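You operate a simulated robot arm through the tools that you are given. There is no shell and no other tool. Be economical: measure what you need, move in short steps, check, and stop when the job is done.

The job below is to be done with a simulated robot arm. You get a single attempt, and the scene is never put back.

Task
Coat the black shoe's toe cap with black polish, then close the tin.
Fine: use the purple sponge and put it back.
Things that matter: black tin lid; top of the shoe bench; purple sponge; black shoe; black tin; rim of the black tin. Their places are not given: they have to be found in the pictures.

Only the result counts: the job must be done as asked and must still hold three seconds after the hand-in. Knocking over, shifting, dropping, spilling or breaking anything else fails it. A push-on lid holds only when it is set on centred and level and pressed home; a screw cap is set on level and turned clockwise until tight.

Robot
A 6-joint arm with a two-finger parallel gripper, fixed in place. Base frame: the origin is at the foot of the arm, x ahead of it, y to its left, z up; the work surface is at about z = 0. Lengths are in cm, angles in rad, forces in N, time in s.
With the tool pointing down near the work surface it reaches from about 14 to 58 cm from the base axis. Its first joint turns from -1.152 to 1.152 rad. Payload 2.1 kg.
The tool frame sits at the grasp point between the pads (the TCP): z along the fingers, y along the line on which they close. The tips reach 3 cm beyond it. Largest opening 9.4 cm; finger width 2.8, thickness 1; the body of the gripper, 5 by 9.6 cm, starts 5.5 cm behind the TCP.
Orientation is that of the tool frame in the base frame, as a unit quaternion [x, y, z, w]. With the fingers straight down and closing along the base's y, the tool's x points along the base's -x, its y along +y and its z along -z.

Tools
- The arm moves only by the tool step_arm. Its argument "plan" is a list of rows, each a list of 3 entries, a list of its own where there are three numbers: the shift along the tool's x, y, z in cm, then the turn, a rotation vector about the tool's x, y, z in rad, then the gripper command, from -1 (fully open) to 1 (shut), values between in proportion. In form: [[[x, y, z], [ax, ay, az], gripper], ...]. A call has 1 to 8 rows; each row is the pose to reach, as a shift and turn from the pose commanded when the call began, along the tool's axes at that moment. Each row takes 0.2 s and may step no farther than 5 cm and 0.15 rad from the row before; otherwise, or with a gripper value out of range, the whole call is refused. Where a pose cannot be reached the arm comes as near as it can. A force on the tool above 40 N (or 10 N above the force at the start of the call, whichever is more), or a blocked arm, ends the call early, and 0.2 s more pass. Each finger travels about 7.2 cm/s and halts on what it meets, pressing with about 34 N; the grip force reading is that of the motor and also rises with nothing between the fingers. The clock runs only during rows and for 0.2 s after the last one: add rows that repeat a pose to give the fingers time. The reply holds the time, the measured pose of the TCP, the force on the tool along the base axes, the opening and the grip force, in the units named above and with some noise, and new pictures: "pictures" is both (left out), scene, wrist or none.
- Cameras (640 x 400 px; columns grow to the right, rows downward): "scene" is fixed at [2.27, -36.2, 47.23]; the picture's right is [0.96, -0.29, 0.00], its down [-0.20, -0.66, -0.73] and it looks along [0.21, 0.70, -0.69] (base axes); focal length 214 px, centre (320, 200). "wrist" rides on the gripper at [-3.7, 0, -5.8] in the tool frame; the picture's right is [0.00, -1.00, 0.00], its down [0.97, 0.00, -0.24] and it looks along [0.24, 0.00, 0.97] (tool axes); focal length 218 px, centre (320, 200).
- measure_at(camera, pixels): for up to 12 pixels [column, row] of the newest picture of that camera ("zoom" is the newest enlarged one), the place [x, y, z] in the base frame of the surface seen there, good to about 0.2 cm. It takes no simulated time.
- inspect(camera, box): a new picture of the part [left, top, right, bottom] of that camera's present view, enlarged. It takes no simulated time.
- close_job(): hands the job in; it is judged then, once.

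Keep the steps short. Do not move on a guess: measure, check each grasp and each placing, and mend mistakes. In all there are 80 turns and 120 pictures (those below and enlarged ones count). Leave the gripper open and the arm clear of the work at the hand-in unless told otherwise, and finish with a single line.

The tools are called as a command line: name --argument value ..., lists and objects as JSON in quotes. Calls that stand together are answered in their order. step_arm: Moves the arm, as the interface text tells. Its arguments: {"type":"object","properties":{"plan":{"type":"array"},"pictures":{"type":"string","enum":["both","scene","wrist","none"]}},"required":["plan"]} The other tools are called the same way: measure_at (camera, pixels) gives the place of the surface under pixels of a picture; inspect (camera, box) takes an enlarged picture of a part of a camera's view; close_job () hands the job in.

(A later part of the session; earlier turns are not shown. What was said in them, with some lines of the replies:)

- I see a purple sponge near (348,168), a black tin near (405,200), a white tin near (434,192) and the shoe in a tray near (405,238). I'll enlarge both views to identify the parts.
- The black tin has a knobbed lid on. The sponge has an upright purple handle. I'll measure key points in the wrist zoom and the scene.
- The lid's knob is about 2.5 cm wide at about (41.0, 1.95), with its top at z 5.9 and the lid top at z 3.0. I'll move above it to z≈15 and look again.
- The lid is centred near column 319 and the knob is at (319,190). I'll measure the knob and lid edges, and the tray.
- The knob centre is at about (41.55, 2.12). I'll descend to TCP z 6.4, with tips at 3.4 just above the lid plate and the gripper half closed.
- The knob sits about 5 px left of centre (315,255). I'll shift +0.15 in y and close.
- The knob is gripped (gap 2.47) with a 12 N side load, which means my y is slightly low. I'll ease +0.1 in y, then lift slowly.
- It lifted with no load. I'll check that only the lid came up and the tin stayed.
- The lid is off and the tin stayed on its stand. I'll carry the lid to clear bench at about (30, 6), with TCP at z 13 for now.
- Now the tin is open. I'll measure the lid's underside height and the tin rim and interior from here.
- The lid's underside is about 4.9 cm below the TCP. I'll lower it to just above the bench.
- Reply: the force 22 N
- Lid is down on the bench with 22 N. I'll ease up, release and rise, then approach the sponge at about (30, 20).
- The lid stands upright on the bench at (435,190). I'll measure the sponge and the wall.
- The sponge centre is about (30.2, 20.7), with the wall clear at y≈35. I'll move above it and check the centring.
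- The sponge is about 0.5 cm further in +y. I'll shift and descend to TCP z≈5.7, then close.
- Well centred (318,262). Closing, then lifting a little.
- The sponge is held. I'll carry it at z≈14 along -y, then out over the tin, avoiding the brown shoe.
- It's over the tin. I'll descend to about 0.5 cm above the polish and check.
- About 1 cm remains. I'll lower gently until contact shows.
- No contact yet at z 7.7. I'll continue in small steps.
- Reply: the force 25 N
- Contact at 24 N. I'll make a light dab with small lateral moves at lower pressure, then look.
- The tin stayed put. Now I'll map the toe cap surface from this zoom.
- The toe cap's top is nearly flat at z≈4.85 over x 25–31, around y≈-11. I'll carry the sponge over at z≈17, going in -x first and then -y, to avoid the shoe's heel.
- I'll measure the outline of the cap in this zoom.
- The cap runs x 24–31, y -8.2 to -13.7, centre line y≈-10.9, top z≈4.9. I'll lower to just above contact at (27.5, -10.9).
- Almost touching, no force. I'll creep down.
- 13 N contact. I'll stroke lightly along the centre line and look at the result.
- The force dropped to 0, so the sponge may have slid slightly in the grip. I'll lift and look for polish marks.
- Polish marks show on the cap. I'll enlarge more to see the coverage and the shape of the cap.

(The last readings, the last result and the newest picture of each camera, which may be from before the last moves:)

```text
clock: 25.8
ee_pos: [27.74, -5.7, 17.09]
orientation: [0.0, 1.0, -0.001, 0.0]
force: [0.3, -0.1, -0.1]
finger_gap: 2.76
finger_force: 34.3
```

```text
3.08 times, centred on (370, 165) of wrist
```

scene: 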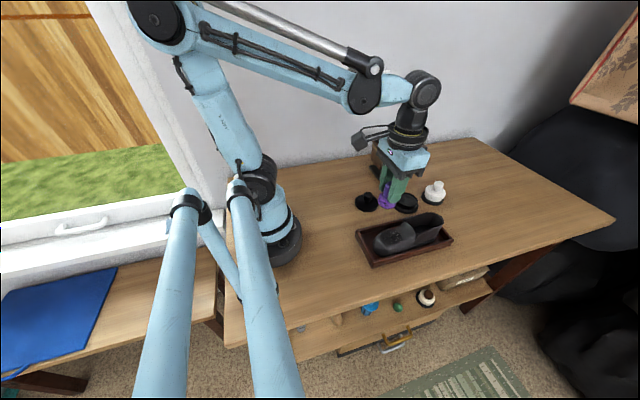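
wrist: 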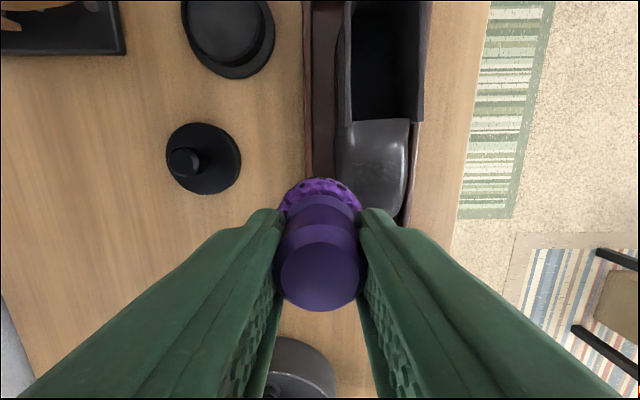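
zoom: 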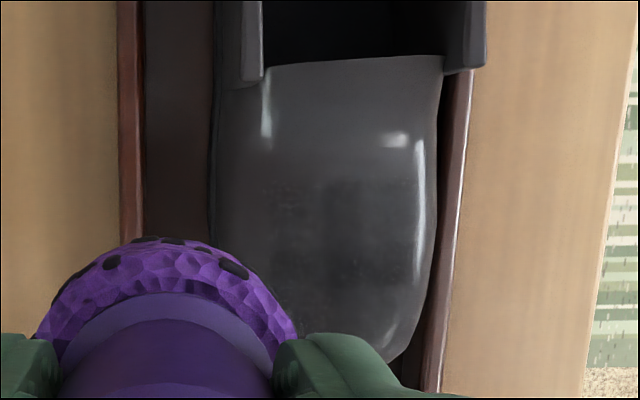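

measure_at --camera "scene" --pixels '[[381.5, 236], [396, 230], [388, 245], [403, 240], [395, 238], [377, 243], [385, 252], [400, 249], [386, 232], [405, 226], [412, 236], [400, 246]]'

```text
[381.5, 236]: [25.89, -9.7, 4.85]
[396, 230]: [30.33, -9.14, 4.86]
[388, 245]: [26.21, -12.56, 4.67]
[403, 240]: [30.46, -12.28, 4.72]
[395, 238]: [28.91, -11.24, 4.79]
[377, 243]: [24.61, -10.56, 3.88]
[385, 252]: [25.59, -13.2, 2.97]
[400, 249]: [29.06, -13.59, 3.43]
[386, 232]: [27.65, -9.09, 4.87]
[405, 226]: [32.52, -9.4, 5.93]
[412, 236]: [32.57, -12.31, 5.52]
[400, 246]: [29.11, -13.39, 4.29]
```

The coat covers about x 26–30.4, y -9.2 to -12.5, and is patchy. I'll do more lanes, starting with y≈-9.8 at the same height.

step_arm --plan '[[[0, -3.9, 0], [0, 0, 0], 0.8], [[0, -3.9, 4], [0, 0, 0], 0.8], [[0, -3.9, 6.6], [0, 0, 0], 0.8], [[0, -3.9, 6.95], [0, 0, 0], 0.8], [[0, -3.9, 7.05], [0, 0, 0], 0.8], [[0, -3.9, 7.05], [0, 0, 0], 0.8]]' --pictures "none"

```text
clock: 27.2
ee_pos: [27.43, -10.07, 10.28]
orientation: [0.0, 1.0, 0.001, 0.001]
force: [-0.7, 0.2, -0.8]
finger_gap: 2.72
finger_force: 34.4
```

step_arm --plan '[[[0, 0, 0.08], [0, 0, 0], 0.8], [[0, 0, 0.14], [0, 0, 0], 0.8], [[0, 0, 0.14], [0, 0, 0], 0.8]]' --pictures "none"

```text
clock: 28.0
ee_pos: [27.48, -9.98, 10.13]
orientation: [0.0, 1.0, -0.001, 0.0]
force: [-4.1, -1.3, 21.2]
finger_gap: 2.75
finger_force: 34.4
```

21 N contact. I'll stroke this lane over x 25.7–29.4.

step_arm --plan '[[[0.9, 0, 0], [0, 0, 0], 0.8], [[1.8, 0, 0], [0, 0, 0], 0.8], [[0.9, 0, 0], [0, 0, 0], 0.8], [[0, 0, 0], [0, 0, 0], 0.8], [[-1, 0, 0], [0, 0, 0], 0.8], [[-1.9, 0, 0], [0, 0, 0], 0.8], [[-1, 0, 0], [0, 0, 0], 0.8], [[0, 0, 0], [0, 0, 0], 0.8]]' --pictures "none"

```text
clock: 28.9
ee_pos: [26.33, -9.89, 9.98]
orientation: [0.001, 1.0, -0.001, -0.008]
force: [-0.3, 0.5, 13.6]
finger_gap: 2.77
finger_force: 34.0
stopped in row 4: the force on the tool passed its limit (the readings are from after the stop); the commanded pose is now the measured one
```

The force limit stopped the stroke at x≈26.3. I'll lift slightly and look.

step_arm --plan '[[[0, 0, -0.5], [0, 0, 0], 0.8]]'

inspect --camera "scene" --box '[355, 200, 455, 270]'

```text
clock: 29.3
ee_pos: [26.32, -9.8, 10.27]
orientation: [0.001, 1.0, 0.0, -0.007]
force: [-0.2, 0.1, 0.0]
finger_gap: 2.74
finger_force: 33.6
```

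scene: 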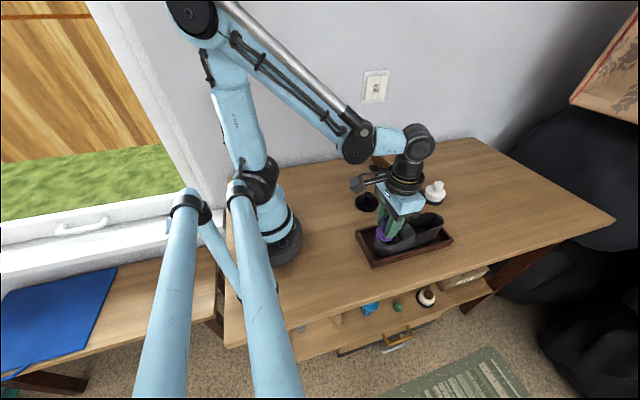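
wrist: 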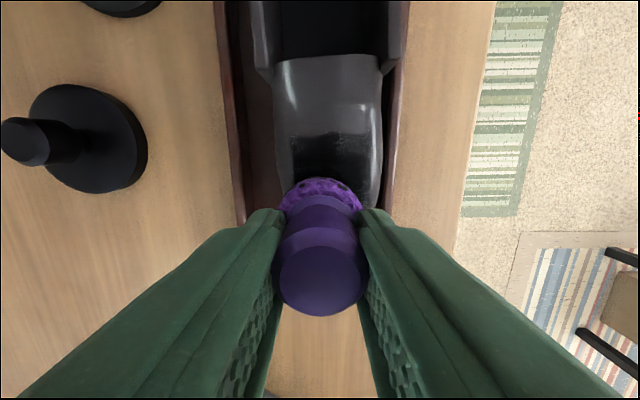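

```text
5.71 times, centred on (405, 235) of scene
```

zoom: 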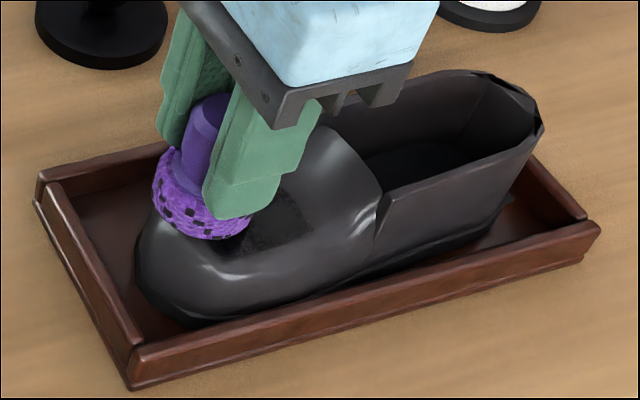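

The coat has become much darker. I'll level the tool, lift, and check the coverage.

step_arm --plan '[[[0, 0, -3], [0, -0.014, 0], 0.8], [[0, 0, -7], [0, -0.014, 0], 0.8], [[0, 4, -7], [0, -0.014, 0], 0.8], [[0, 4, -7], [0, -0.014, 0], 0.8]]' --pictures "scene"

inspect --camera "scene" --box '[373, 218, 423, 258]'

```text
clock: 30.3
ee_pos: [26.48, -6.2, 17.36]
orientation: [0.002, 1.0, 0.0, -0.001]
force: [-0.2, 0.6, 0.5]
finger_gap: 2.72
finger_force: 33.9
```

scene: 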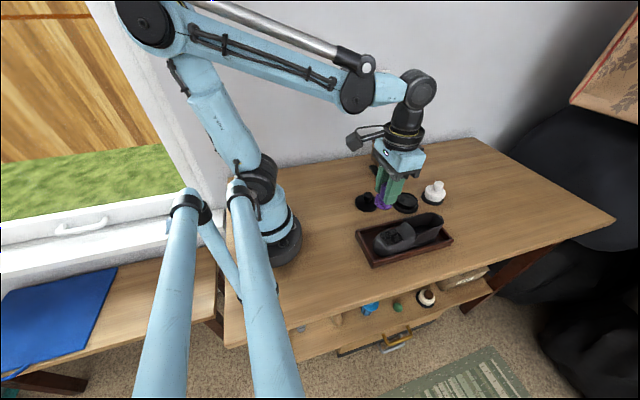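

```text
10.00 times, centred on (398, 238) of scene
```

zoom: 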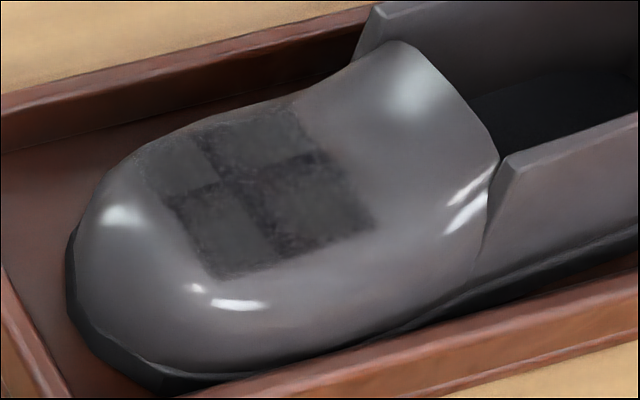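

The coat forms a grid of cells, and the cell at zoom (180,170), about (26.3, -9.8), is still lighter. I'll measure the cell corners before going back to it.

measure_at --camera "zoom" --pixels '[[148, 165], [205, 135], [290, 108], [168, 198], [225, 180], [320, 155], [215, 275], [275, 255], [375, 225], [180, 168], [220, 230], [310, 195]]'

```text
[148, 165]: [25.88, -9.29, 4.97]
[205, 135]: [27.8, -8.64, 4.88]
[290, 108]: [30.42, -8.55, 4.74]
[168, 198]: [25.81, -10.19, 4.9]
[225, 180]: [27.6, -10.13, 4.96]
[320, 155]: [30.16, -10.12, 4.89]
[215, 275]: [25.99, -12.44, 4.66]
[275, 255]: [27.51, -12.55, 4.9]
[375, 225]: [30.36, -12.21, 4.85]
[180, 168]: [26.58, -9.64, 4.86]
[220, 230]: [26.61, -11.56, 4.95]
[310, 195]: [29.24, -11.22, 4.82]
```

The patch spans x 25.9–30.3, y -8.6 to -12.4. I'll dab the lighter corner at about (26.5, -9.7).

step_arm --plan '[[[0, -3.5, 0], [0, 0, 0], 0.8], [[0, -3.5, 4], [0, 0, 0], 0.8], [[0, -3.5, 6.7], [0, 0, 0], 0.8], [[0, -3.5, 7.05], [0, 0, 0], 0.8], [[0, -3.5, 7.1], [0, 0, 0], 0.8], [[0, -3.5, 7.1], [0, 0, 0], 0.8]]' --pictures "none"

```text
clock: 31.7
ee_pos: [26.54, -9.47, 10.26]
orientation: [0.001, 1.0, 0.0, -0.001]
force: [0.0, 0.0, -0.7]
finger_gap: 2.74
finger_force: 34.1
```

step_arm --plan '[[[0, 0, 0.1], [0, 0, 0], 0.8], [[0, 0, 0.16], [0, 0, 0], 0.8], [[0, 0, 0.16], [0, 0, 0], 0.8]]' --pictures "none"

```text
clock: 32.5
ee_pos: [26.38, -9.43, 10.1]
orientation: [0.001, 1.0, 0.0, -0.001]
force: [0.1, 0.4, -1.5]
finger_gap: 2.75
finger_force: 33.9
```

step_arm --plan '[[[0, 0, 0.06], [0, 0, 0], 0.8], [[0, 0, 0.12], [0, 0, 0], 0.8], [[0, 0, 0.12], [0, 0, 0], 0.8]]' --pictures "none"

```text
clock: 33.3
ee_pos: [26.38, -9.37, 9.94]
orientation: [0.001, 1.0, 0.0, -0.001]
force: [-1.0, 1.9, 11.6]
finger_gap: 2.76
finger_force: 33.9
```

11.6 N contact. I'll sweep across to y≈-11.9, then back along x at that y.

step_arm --plan '[[[0.5, 0, 0], [0, 0, 0], 0.8], [[0, 0, 0], [0, 0, 0], 0.8], [[0, -0.8, -0.03], [0, 0, 0], 0.8], [[0, -1.6, -0.03], [0, 0, 0], 0.8], [[0, -2.4, -0.03], [0, 0, 0], 0.8], [[-0.9, -2.4, -0.03], [0, 0, 0], 0.8], [[-1.8, -2.4, -0.03], [0, 0, 0], 0.8], [[-2.7, -2.4, -0.03], [0, 0, 0], 0.8]]' --pictures "none"

```text
clock: 35.1
ee_pos: [29.0, -11.93, 9.99]
orientation: [0.001, 1.0, 0.0, -0.002]
force: [-14.1, -0.9, 18.2]
finger_gap: 2.73
finger_force: 34.0
```

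18 N here, fine. I'll finish the loop along x≈29 to y -9.4, then lift and look.

step_arm --plan '[[[0, 0.8, -0.03], [0, 0, 0], 0.8], [[0, 1.6, -0.03], [0, 0, 0], 0.8], [[0, 2.4, -0.03], [0, 0, 0], 0.8], [[0.9, 2.4, -0.03], [0, 0, 0], 0.8], [[1.4, 2.0, -0.03], [0, 0, 0], 0.8], [[1.4, 2.0, -3], [0, 0, 0], 0.8], [[1.4, 4.0, -7], [0, 0, 0], 0.8], [[1.4, 7.0, -7], [0, 0, 0], 0.8]]' --pictures "scene"

inspect --camera "scene" --box '[373, 218, 423, 258]'

```text
clock: 36.9
ee_pos: [27.32, -4.88, 17.04]
orientation: [0.001, 1.0, 0.0, -0.001]
force: [-0.4, -0.3, 0.0]
finger_gap: 2.74
finger_force: 34.0
```

scene: 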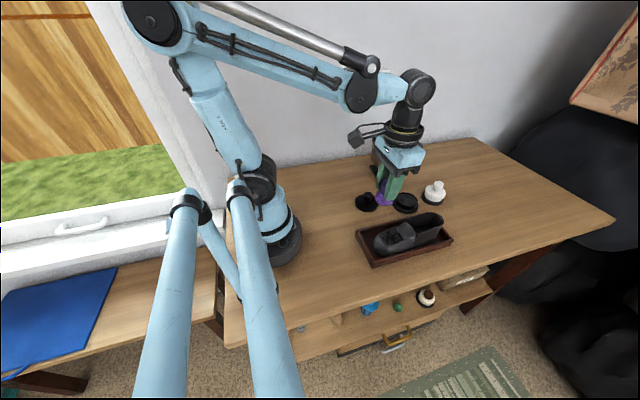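

```text
10.00 times, centred on (398, 238) of scene
```

zoom: 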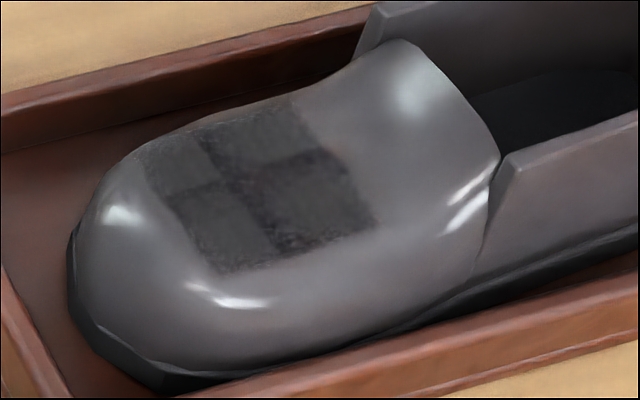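

The outline is unchanged, so this is the cap's coat area, and the light cell is now dark. One closer look for gaps.

inspect --camera "scene" --box '[379, 226, 405, 248]'

```text
16.00 times, centred on (392, 237) of scene
```

zoom: 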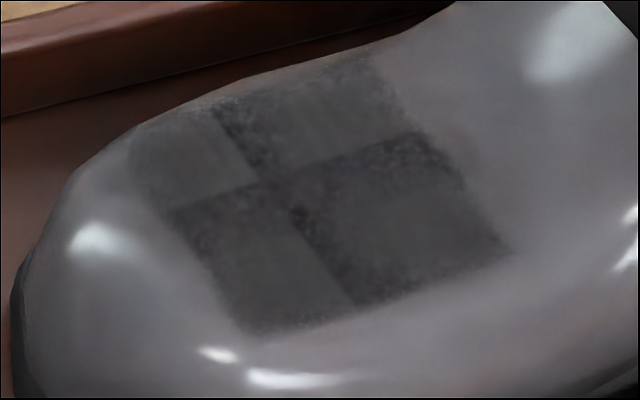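

All four quadrants of the coat area are evenly dark. Next the sponge goes back to its spot at about (30, 21.4).

step_arm --plan '[[[0, 4.8, 0], [0, 0, 0], 0.8], [[0, 9.6, 0], [0, 0, 0], 0.8], [[0, 14.4, 0], [0, 0, 0], 0.8], [[-1, 19.2, 0], [0, 0, 0], 0.8], [[-2, 23.9, 0], [0, 0, 0], 0.8], [[-2.65, 26.35, 2], [0, 0, 0], 0.8], [[-2.65, 26.35, 6], [0, 0, 0], 0.8], [[-2.65, 26.35, 6], [0, 0, 0], 0.8]]'

inspect --camera "scene" --box '[320, 140, 400, 200]'

```text
clock: 38.7
ee_pos: [30.3, 21.17, 11.07]
orientation: [0.001, 1.0, 0.0, -0.001]
force: [0.6, 0.3, 0.2]
finger_gap: 2.77
finger_force: 33.8
```

scene: 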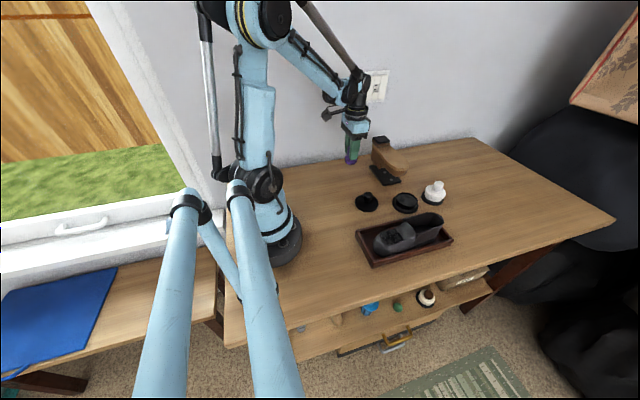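
wrist: 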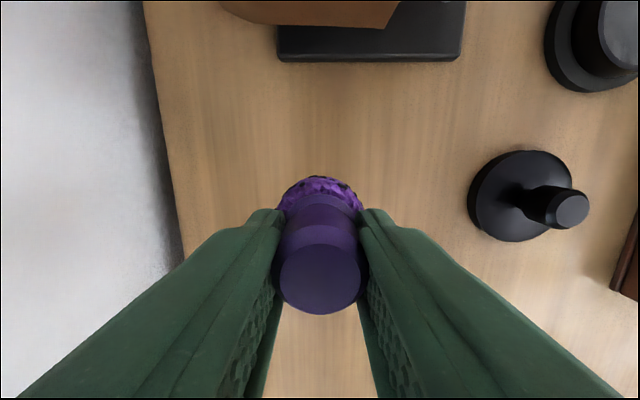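

```text
6.67 times, centred on (360, 170) of scene
```

zoom: 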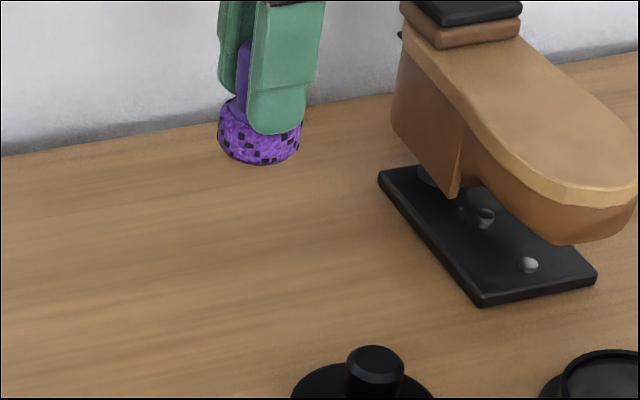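

I'll trim x and y by 0.15 and lower close to the bench.

step_arm --plan '[[[0.15, 0.15, 3], [0, 0, 0], 0.8], [[0.15, 0.15, 4.8], [0, 0, 0], 0.8], [[0.15, 0.15, 5.2], [0, 0, 0], 0.8], [[0.15, 0.15, 5.35], [0, 0, 0], 0.8], [[0.15, 0.15, 5.45], [0, 0, 0], 0.8]]' --pictures "none"

```text
clock: 39.9
ee_pos: [30.1, 21.77, 5.53]
orientation: [0.001, 1.0, 0.0, -0.001]
force: [-0.2, -0.8, 0.1]
finger_gap: 2.74
finger_force: 33.9
```

step_arm --plan '[[[0, -0.1, 0.08], [0, 0, 0], 0.8], [[0, -0.1, 0.16], [0, 0, 0], 0.8], [[0, -0.1, 0.16], [0, 0, 0], 0.8]]' --pictures "none"

```text
clock: 40.7
ee_pos: [30.25, 21.45, 5.65]
orientation: [0.001, 1.0, 0.0, -0.001]
force: [-0.6, 0.6, 0.1]
finger_gap: 2.75
finger_force: 34.1
```

step_arm --plan '[[[0.1, 0, 0.08], [0, 0, 0], 0.8], [[0.1, 0, 0.16], [0, 0, 0], 0.8], [[0.1, 0, 0.16], [0, 0, 0], 0.8]]' --pictures "none"

```text
clock: 41.5
ee_pos: [30.2, 21.58, 5.22]
orientation: [0.0, 1.0, 0.0, -0.001]
force: [0.0, 0.6, 0.3]
finger_gap: 2.75
finger_force: 34.1
```

step_arm --plan '[[[0, 0, 0.06], [0, 0, 0], 0.8], [[0, 0, 0.12], [0, 0, 0], 0.8], [[0, 0, 0.12], [0, 0, 0], 0.8]]' --pictures "scene"

inspect --camera "scene" --box '[328, 150, 368, 190]'

```text
clock: 42.3
ee_pos: [30.05, 21.49, 5.15]
orientation: [0.001, 1.0, 0.002, -0.001]
force: [-0.5, 2.9, 19.0]
finger_gap: 2.71
finger_force: 34.6
```

scene: 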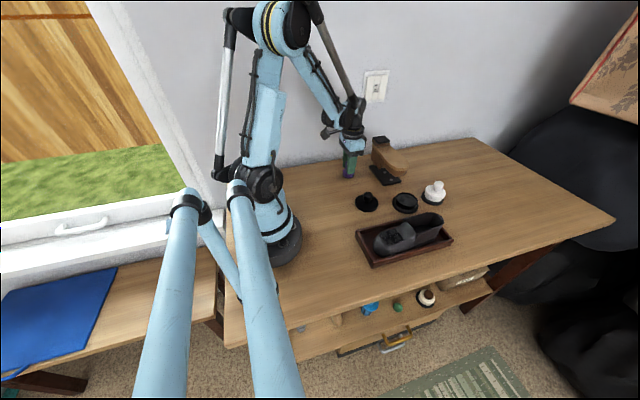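

```text
10.00 times, centred on (348, 170) of scene
```

zoom: 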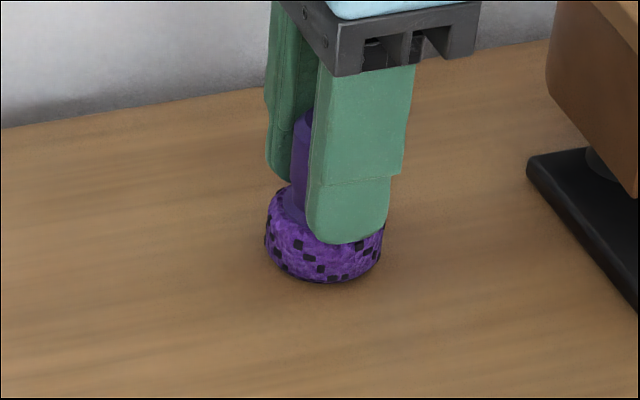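

The sponge is on the bench (19 N) within about 0.15 cm of its original pixels. I'll ease, release and rise.

step_arm --plan '[[[0, 0, -0.08], [0, 0, 0], 0.8], [[0, 0, -0.08], [0, 0, 0], 0.3], [[0, 0, -0.08], [0, 0, 0], -0.3], [[0, 0, -0.08], [0, 0, 0], -0.3], [[0, 0, -4], [0, 0, 0], -0.3], [[0, 0, -8.5], [0, 0, 0], -0.3], [[0, -4.5, -8.5], [0, 0, 0], -0.3], [[0, -9, -8.5], [0, 0, 0], -0.3]]'

inspect --camera "scene" --box '[328, 150, 368, 190]'

```text
clock: 44.1
ee_pos: [30.12, 12.26, 13.68]
orientation: [0.001, 1.0, 0.0, -0.001]
force: [0.3, -0.1, -0.6]
finger_gap: 6.1
finger_force: 0.1
```

scene: 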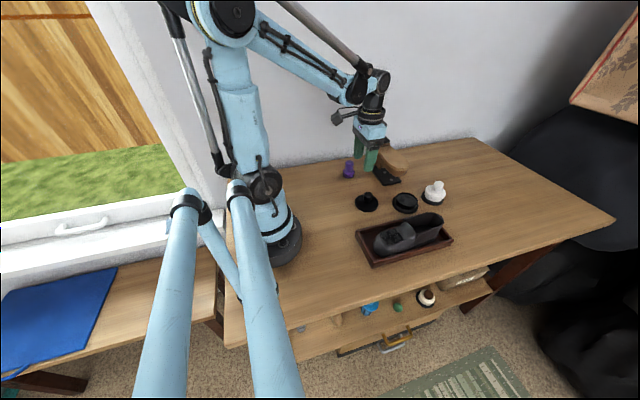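
wrist: 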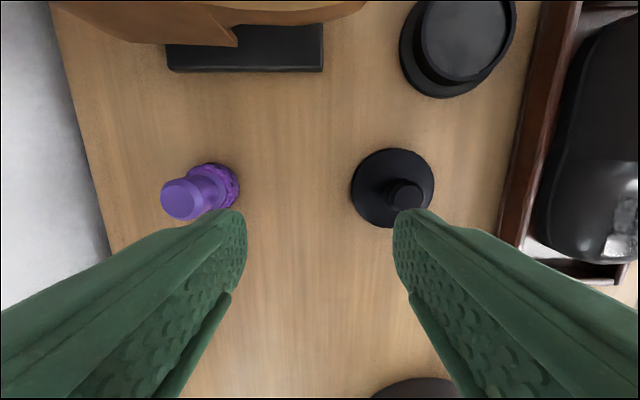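

```text
10.00 times, centred on (348, 170) of scene
```

zoom: 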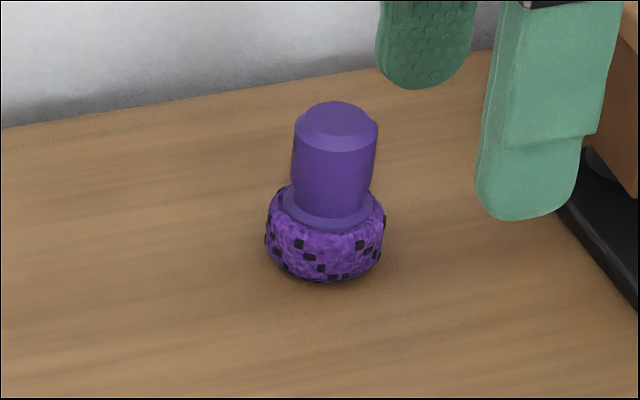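

The sponge stands upright in its place. Now I'll move over the lid knob at about (30.1, 6.0), hovering at z≈8 to check the alignment.

step_arm --plan '[[[0, -3.2, 0], [0, 0, 0], -0.3], [[0, -6.3, 0], [0, 0, 0], -0.3], [[0, -6.3, 3.5], [0, 0, 0], -0.3], [[0, -6.3, 5.5], [0, 0, 0], -0.3], [[0, -6.3, 5.5], [0, 0, 0], -0.3]]' --pictures "wrist"

```text
clock: 45.3
ee_pos: [30.21, 6.19, 8.2]
orientation: [0.001, 1.0, 0.0, -0.001]
force: [-1.3, -0.3, 0.2]
finger_gap: 6.12
finger_force: 0.1
```

wrist: 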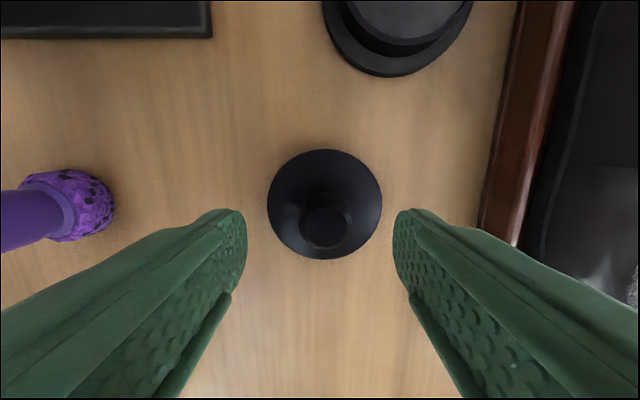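

The lid is at column 324, so I'll shift y by -0.25 and lower to z≈5.3 before closing.

step_arm --plan '[[[0, -0.25, 2], [0, 0, 0], -0.3], [[0, -0.25, 2.9], [0, 0, 0], -0.3], [[0, -0.25, 2.9], [0, 0, 0], -0.3]]' --pictures "wrist"

```text
clock: 46.1
ee_pos: [30.13, 5.95, 5.36]
orientation: [0.001, 1.0, 0.001, -0.001]
force: [0.3, -0.8, 0.1]
finger_gap: 6.11
finger_force: 0.1
```

wrist: 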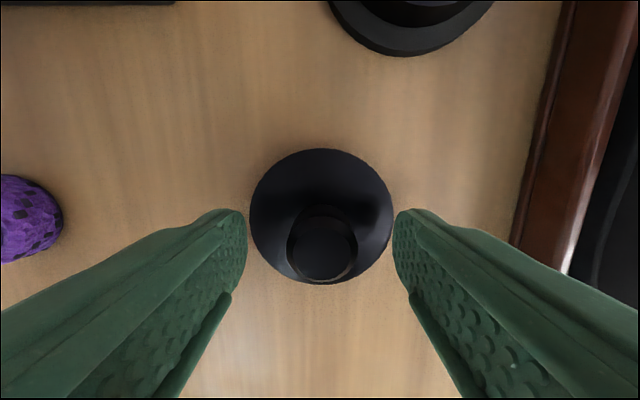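

Centred (321). I'll lower 0.2 more, close, and lift a little.

step_arm --plan '[[[0, 0, 0.2], [0, 0, 0], -0.3], [[0, 0, 0.2], [0, 0, 0], 0.3], [[0, 0, 0.2], [0, 0, 0], 1], [[0, 0, 0.2], [0, 0, 0], 1], [[0, 0, 0.2], [0, 0, 0], 1], [[0, 0, -1], [0, 0, 0], 1], [[0, 0, -5], [0, 0, 0], 1], [[0, 0, -8], [0, 0, 0], 1]]'

inspect --camera "scene" --box '[345, 150, 425, 220]'

```text
clock: 47.9
ee_pos: [30.1, 5.99, 13.19]
orientation: [0.001, 1.0, 0.0, 0.0]
force: [0.0, -0.3, 0.1]
finger_gap: 2.46
finger_force: 34.2
```

scene: 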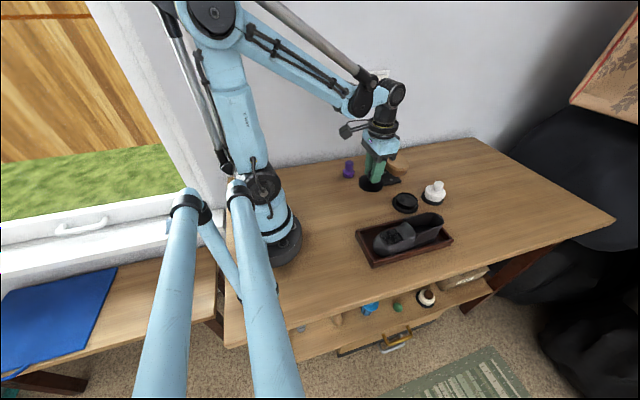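
wrist: 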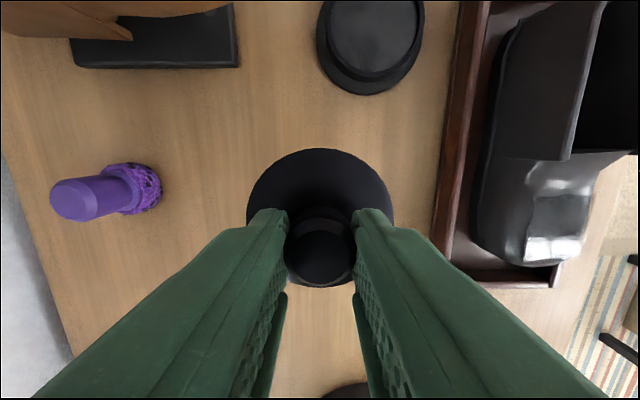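

```text
5.71 times, centred on (385, 185) of scene
```

zoom: 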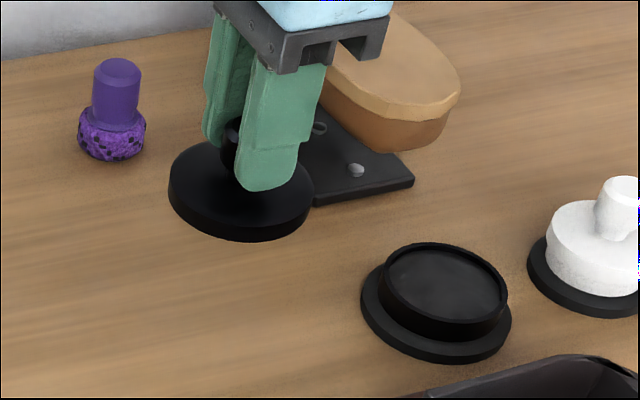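

The lid is held, seated about 0.1 cm toward -x in the grip compared with before. I'll carry it over the tin at the same height, then compare.

step_arm --plan '[[[-4, -1.5, 0], [0, 0, 0], 1], [[-8, -3, 0], [0, 0, 0], 1], [[-11.5, -3.8, 0], [0, 0, 0], 1], [[-11.5, -3.8, 0], [0, 0, 0], 1], [[-11.5, -3.8, 0], [0, 0, 0], 1]]'

inspect --camera "wrist" --box '[240, 120, 400, 300]'

```text
clock: 49.1
ee_pos: [41.48, 2.11, 13.34]
orientation: [0.001, 1.0, 0.0, -0.001]
force: [-0.7, -0.2, -0.1]
finger_gap: 2.47
finger_force: 33.8
```

scene: 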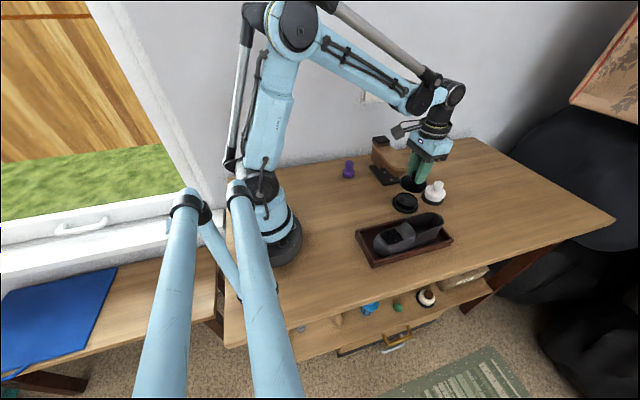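
wrist: 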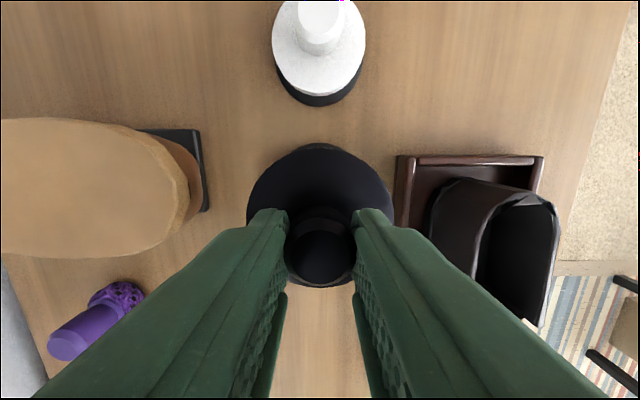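

```text
2.22 times, centred on (320, 210) of wrist
```

zoom: 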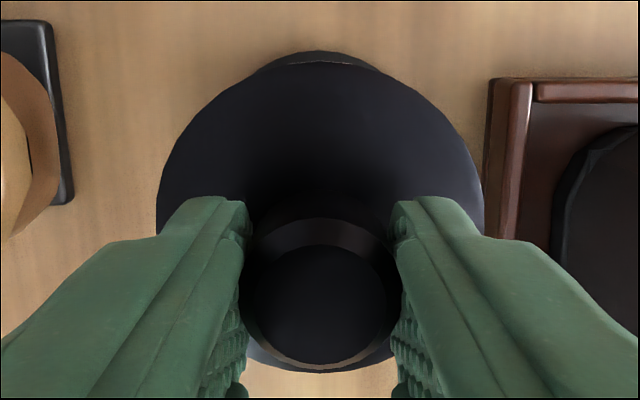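

The tin's stand peeks out slightly left of centre, so I'll add +0.1 y and +0.1 x, then descend to hover about 0.5 cm above the rim.

step_arm --plan '[[[-0.1, 0.1, 2.5], [0, 0, 0], 1], [[-0.1, 0.1, 4.7], [0, 0, 0], 1], [[-0.1, 0.1, 4.9], [0, 0, 0], 1], [[-0.1, 0.1, 4.9], [0, 0, 0], 1]]'

inspect --camera "scene" --box '[380, 175, 430, 215]'

inspect --camera "wrist" --box '[240, 120, 400, 300]'

```text
clock: 50.1
ee_pos: [41.67, 2.22, 8.23]
orientation: [0.0, 1.0, 0.0, -0.002]
force: [-0.3, -0.6, -0.2]
finger_gap: 2.48
finger_force: 34.1
```

scene: 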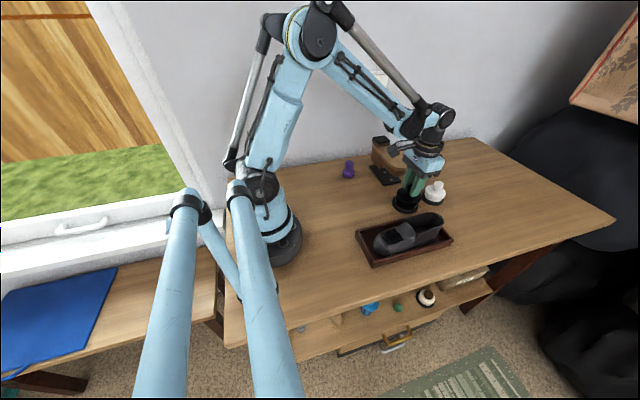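
wrist: 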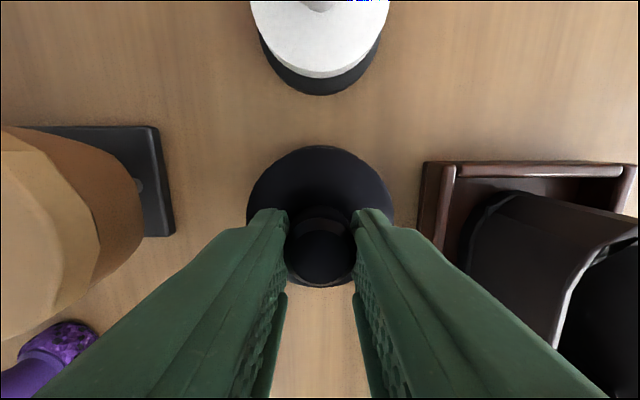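

```text
10.00 times, centred on (405, 195) of scene
```

zoom: 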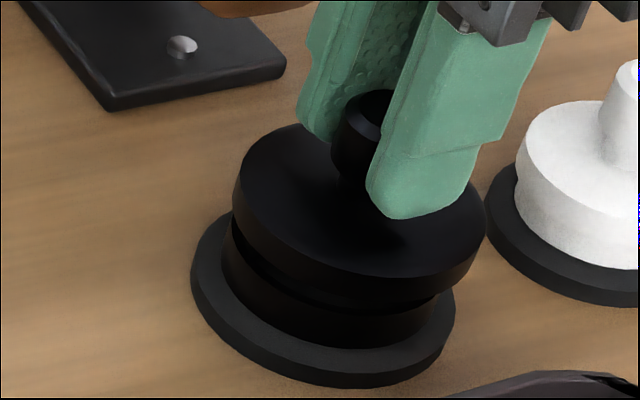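

```text
2.22 times, centred on (320, 210) of wrist
```

zoom: 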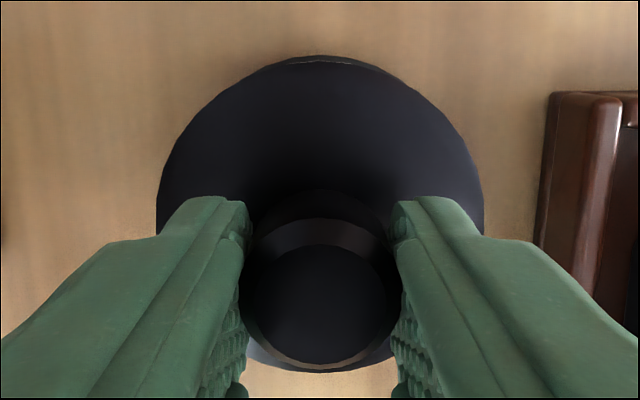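

I need the centring verified. I'll measure lid edges in the wrist zoom and compare them with the seated centre (41.5, 2.1).

measure_at --camera "zoom" --pixels '[[320, 68], [320, 59], [162, 190], [478, 190], [180, 140], [460, 140], [215, 100], [425, 100], [250, 355], [390, 355], [320, 300], [320, 75]]'

measure_at --camera "scene" --pixels '[[397, 191], [400, 203], [418, 202], [420.5, 197], [414, 204.5], [393, 199], [395, 206], [407, 211], [416, 208], [404, 188.5], [399, 205], [411, 207]]'

```text
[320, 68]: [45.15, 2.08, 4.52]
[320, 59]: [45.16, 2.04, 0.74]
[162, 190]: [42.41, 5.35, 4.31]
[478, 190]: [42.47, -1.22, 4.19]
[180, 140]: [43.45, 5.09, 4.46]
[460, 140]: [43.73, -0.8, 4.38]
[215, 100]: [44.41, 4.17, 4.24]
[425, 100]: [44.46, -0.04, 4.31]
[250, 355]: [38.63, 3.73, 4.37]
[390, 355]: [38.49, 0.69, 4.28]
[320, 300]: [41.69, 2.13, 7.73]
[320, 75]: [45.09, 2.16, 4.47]
```

```text
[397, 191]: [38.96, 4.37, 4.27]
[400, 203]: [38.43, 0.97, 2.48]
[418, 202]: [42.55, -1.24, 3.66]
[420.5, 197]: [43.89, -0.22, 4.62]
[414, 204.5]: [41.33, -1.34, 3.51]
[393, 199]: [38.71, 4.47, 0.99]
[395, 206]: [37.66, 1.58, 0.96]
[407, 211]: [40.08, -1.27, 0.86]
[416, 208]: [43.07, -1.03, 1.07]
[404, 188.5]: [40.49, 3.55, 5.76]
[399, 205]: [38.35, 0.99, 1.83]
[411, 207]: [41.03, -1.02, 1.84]
```

The lid centre is at about (41.75, 2.07) and the tin at about (41.47, 2.1). I'll shift -0.27 in x, then re-measure.

step_arm --plan '[[[0.27, 0.02, 0], [0, 0, 0], 1], [[0.27, 0.02, 0], [0, 0, 0], 1]]'

inspect --camera "scene" --box '[380, 175, 430, 215]'

inspect --camera "wrist" --box '[240, 120, 400, 300]'

measure_at --camera "zoom" --pixels '[[320, 72], [320, 54], [162, 190], [478, 190], [180, 140], [460, 140], [215, 100], [425, 100], [250, 355], [390, 355], [320, 300], [320, 80]]'

```text
clock: 50.7
ee_pos: [41.48, 2.31, 8.41]
orientation: [0.0, 1.0, 0.0, -0.001]
force: [0.1, -0.6, 0.2]
finger_gap: 2.46
finger_force: 34.0
```

scene: 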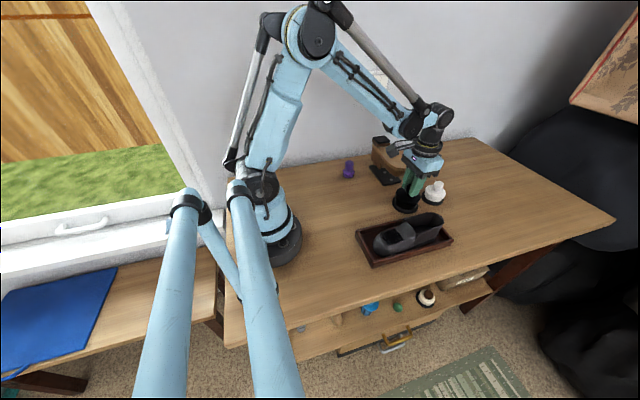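
wrist: 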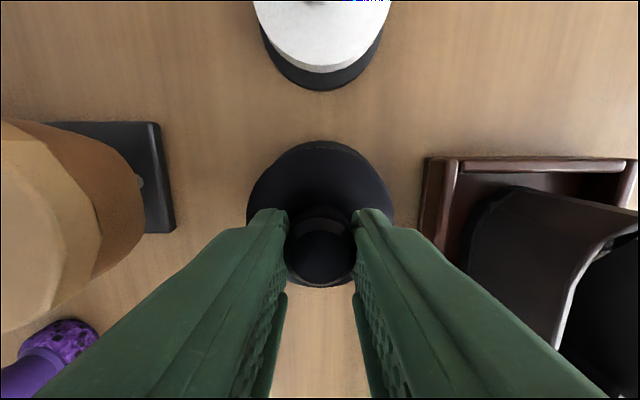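

```text
10.00 times, centred on (405, 195) of scene
```

zoom: 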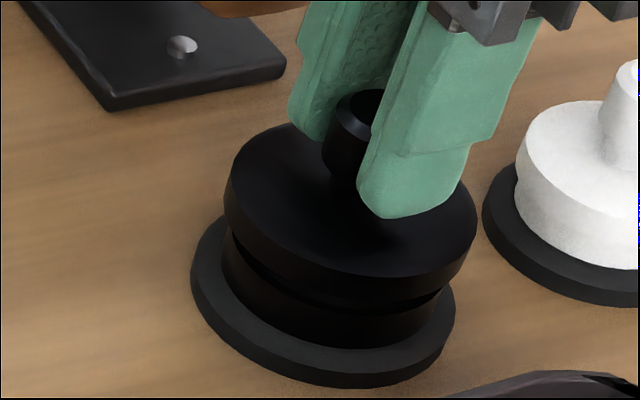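

```text
2.22 times, centred on (320, 210) of wrist
```

zoom: 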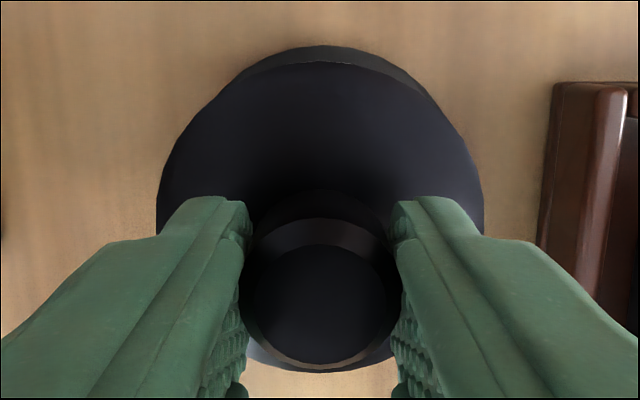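

```text
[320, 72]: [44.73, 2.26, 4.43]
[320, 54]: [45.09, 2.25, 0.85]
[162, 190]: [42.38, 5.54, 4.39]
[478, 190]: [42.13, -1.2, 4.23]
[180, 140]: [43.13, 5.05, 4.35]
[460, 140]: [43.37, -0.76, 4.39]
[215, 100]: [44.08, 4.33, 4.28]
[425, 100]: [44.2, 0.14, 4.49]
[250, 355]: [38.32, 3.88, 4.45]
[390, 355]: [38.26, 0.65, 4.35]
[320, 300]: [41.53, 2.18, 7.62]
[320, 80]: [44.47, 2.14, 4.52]
```

Now well centred (lid about (41.5, 2.17), stand peeking symmetrically). The lid top is at 4.4 and seated is about 2.85, so I'll lower 1.2 cm, watching force.

step_arm --plan '[[[0, -0.03, 0.4], [0, 0, 0], 1], [[0, -0.03, 0.7], [0, 0, 0], 1], [[0, -0.03, 0.9], [0, 0, 0], 1], [[0, -0.03, 1.05], [0, 0, 0], 1]]' --pictures "none"

```text
clock: 51.7
ee_pos: [41.46, 2.41, 7.28]
orientation: [0.001, 1.0, 0.0, -0.001]
force: [0.8, 0.3, -0.4]
finger_gap: 2.45
finger_force: 33.8
```

No force yet, and the lid skirt is below the rim height, so it is going on. I'll continue.

step_arm --plan '[[[0, 0, 0.15], [0, 0, 0], 1], [[0, 0, 0.3], [0, 0, 0], 1], [[0, 0, 0.4], [0, 0, 0], 1], [[0, 0, 0.5], [0, 0, 0], 1]]' --pictures "scene"

inspect --camera "scene" --box '[380, 175, 430, 215]'

```text
clock: 52.7
ee_pos: [41.55, 2.21, 6.85]
orientation: [0.002, 1.0, 0.0, -0.003]
force: [-2.9, -4.0, 10.3]
finger_gap: 2.47
finger_force: 34.3
```

scene: 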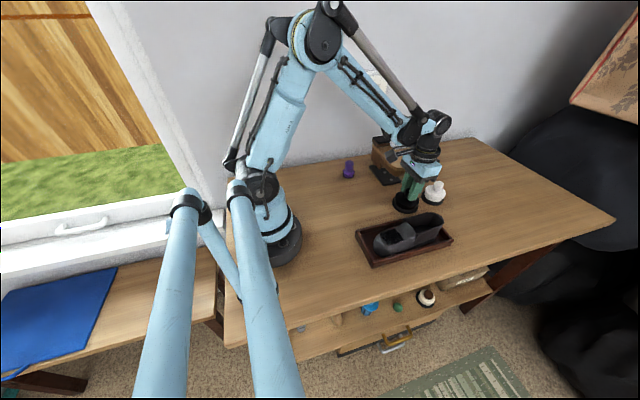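

```text
10.00 times, centred on (405, 195) of scene
```

zoom: 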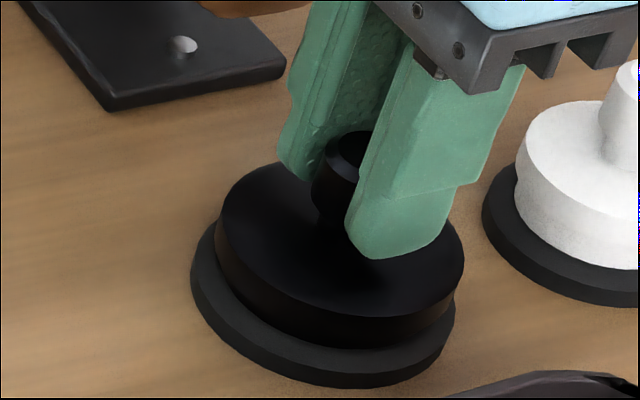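

The lid matches its original seated outline (215–463), with 10 N. I'll press further to push it home.

step_arm --plan '[[[0, 0, 0.08], [0, 0, 0], 1], [[0, 0, 0.16], [0, 0, 0], 1], [[0, 0, 0.22], [0, 0, 0], 1], [[0, 0, 0.22], [0, 0, 0], 1]]' --pictures "none"

```text
clock: 53.7
ee_pos: [41.41, 2.17, 6.73]
orientation: [0.002, 1.0, 0.0, 0.0]
force: [-1.3, -2.1, 0.8]
finger_gap: 2.48
finger_force: 34.0
```

The force fell to about 0 at z 6.7, possibly a snap-in. I'll press again to confirm it has bottomed out.

step_arm --plan '[[[0, 0, 0.08], [0, 0, 0], 1], [[0, 0, 0.16], [0, 0, 0], 1], [[0, 0, 0.16], [0, 0, 0], 1]]' --pictures "none"

```text
clock: 54.5
ee_pos: [41.45, 2.2, 6.44]
orientation: [0.002, 1.0, -0.001, -0.001]
force: [0.5, -6.9, 22.1]
finger_gap: 2.49
finger_force: 33.7
```

step_arm --plan '[[[0, 0, 0.05], [0, 0, 0], 1], [[0, 0, 0.1], [0, 0, 0], 1], [[0, 0, 0.1], [0, 0, 0], 1]]' --pictures "scene"

inspect --camera "scene" --box '[380, 175, 430, 215]'

```text
clock: 55.1
ee_pos: [41.43, 2.22, 6.38]
orientation: [0.002, 1.0, 0.0, 0.001]
force: [-0.2, 0.1, 8.4]
finger_gap: 2.45
finger_force: 33.8
stopped in row 2: the force on the tool passed its limit (the readings are from after the stop); the commanded pose is now the measured one
```

scene: 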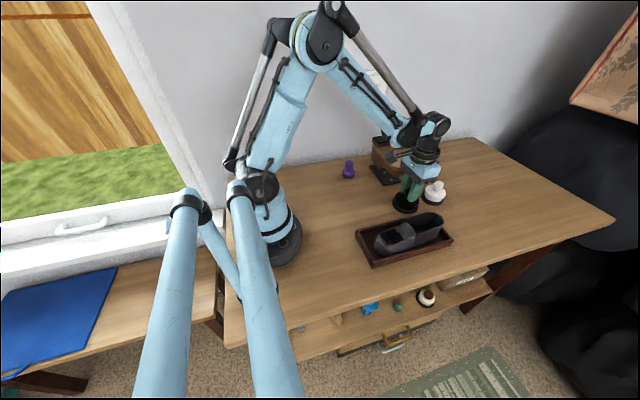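

```text
10.00 times, centred on (405, 195) of scene
```

zoom: 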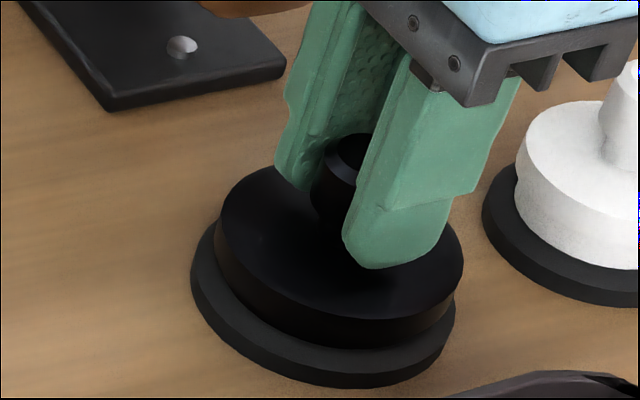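

Over 40 N was reached and the lid sits at its original outline (knob top at row 133, as at the start). I'll release and rise.

step_arm --plan '[[[0, 0, 0], [0, 0, 0], 0.4], [[0, 0, 0], [0, 0, 0], -0.2], [[0, 0, 0], [0, 0, 0], -0.3], [[0, 0, -2], [0, 0, 0], -0.3], [[0, 0, -6], [0, 0, 0], -0.3]]'

inspect --camera "scene" --box '[385, 175, 425, 215]'

measure_at --camera "zoom" --pixels '[[235, 190], [290, 290], [440, 260], [400, 305], [290, 175], [365, 155], [260, 240], [440, 230], [340, 310]]'

```text
clock: 56.3
ee_pos: [41.7, 2.09, 12.53]
orientation: [0.002, 1.0, 0.0, 0.0]
force: [-0.2, 0.5, 0.1]
finger_gap: 6.09
finger_force: 0.1
```

scene: 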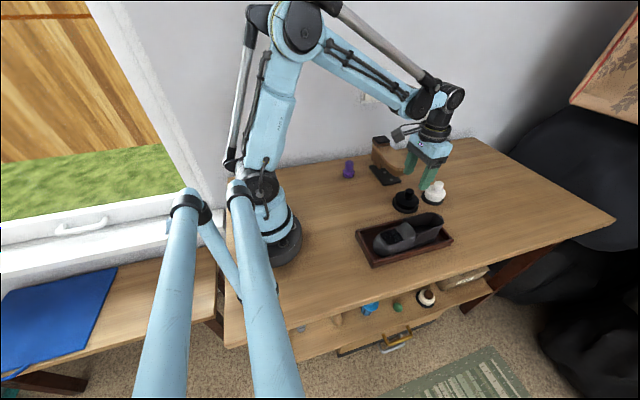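
wrist: 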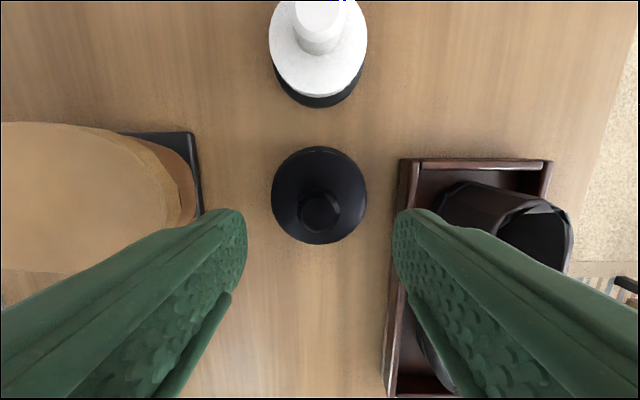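

```text
10.00 times, centred on (405, 195) of scene
```

zoom: 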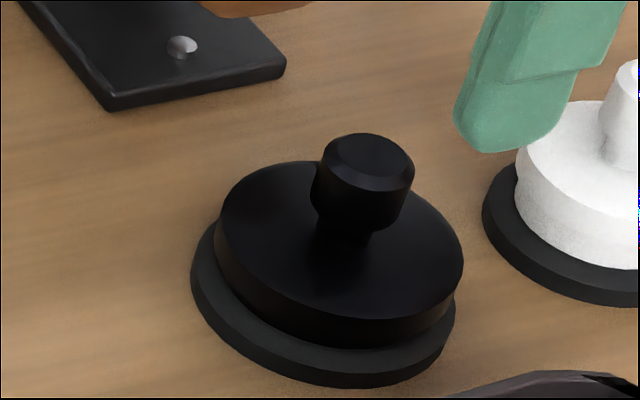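

```text
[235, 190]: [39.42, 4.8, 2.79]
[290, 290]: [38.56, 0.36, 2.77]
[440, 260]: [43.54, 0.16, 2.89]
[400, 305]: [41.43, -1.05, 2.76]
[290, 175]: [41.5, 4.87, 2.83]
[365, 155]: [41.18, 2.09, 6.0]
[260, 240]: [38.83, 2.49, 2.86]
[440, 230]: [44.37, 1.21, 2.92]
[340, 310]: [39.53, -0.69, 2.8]
```

The lid looks identical to its start state, level at z≈2.8. I'll raise the arm clear with the gripper open and do a final check.

step_arm --plan '[[[0, 0, -4.5], [0, 0, 0], -0.3], [[0, 0, -9], [0, 0, 0], -0.6], [[2, 1, -13], [0, 0, 0], -1], [[5, 2, -17], [0, 0, 0], -1], [[5, 2, -17], [0, 0, 0], -1]]'

inspect --camera "scene" --box '[320, 120, 480, 280]'

inspect --camera "scene" --box '[379, 226, 405, 248]'

```text
refused: row 4 steps farther than a row can; nothing moved
```

```text
2.50 times, centred on (400, 200) of scene
```

zoom: 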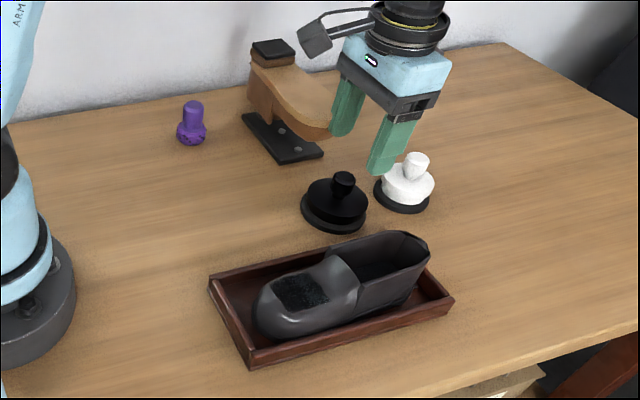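

```text
16.00 times, centred on (392, 237) of scene
```

zoom: 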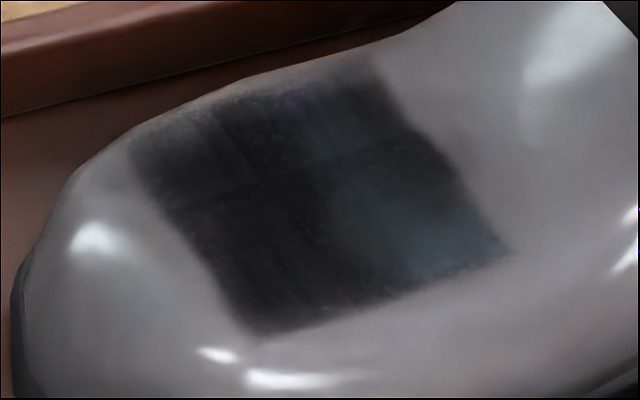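

The coat is dark and complete, and everything else is where it started. That move was refused because one row was too long, so I'll raise the arm in smaller rows.

step_arm --plan '[[[0, 0, -4.5], [0, 0, 0], -0.3], [[0, 0, -9], [0, 0, 0], -0.3], [[1, 0, -13], [0, 0, 0], -1], [[2, 0, -17], [0, 0, 0], -1], [[2, 0, -17], [0, 0, 0], -1]]' --pictures "scene"

```text
clock: 57.5
ee_pos: [39.32, 2.22, 29.62]
orientation: [0.002, 1.0, 0.0, 0.0]
force: [0.5, 0.6, 0.4]
finger_gap: 9.41
finger_force: 0.0
```

scene: 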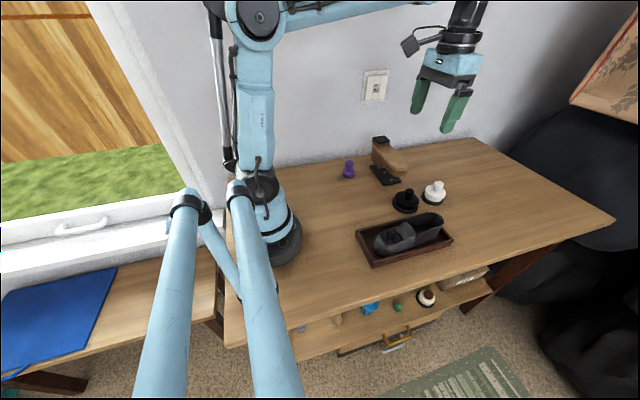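

The arm is clear, the gripper is open and the scene is in order, so I'm handing in.

close_job

```text
The job is handed in.
```

The black shoe's toe cap is coated with black polish, the tin's lid is pressed back on level, and the purple sponge is upright in its place, within about 0.2 cm of where it started.
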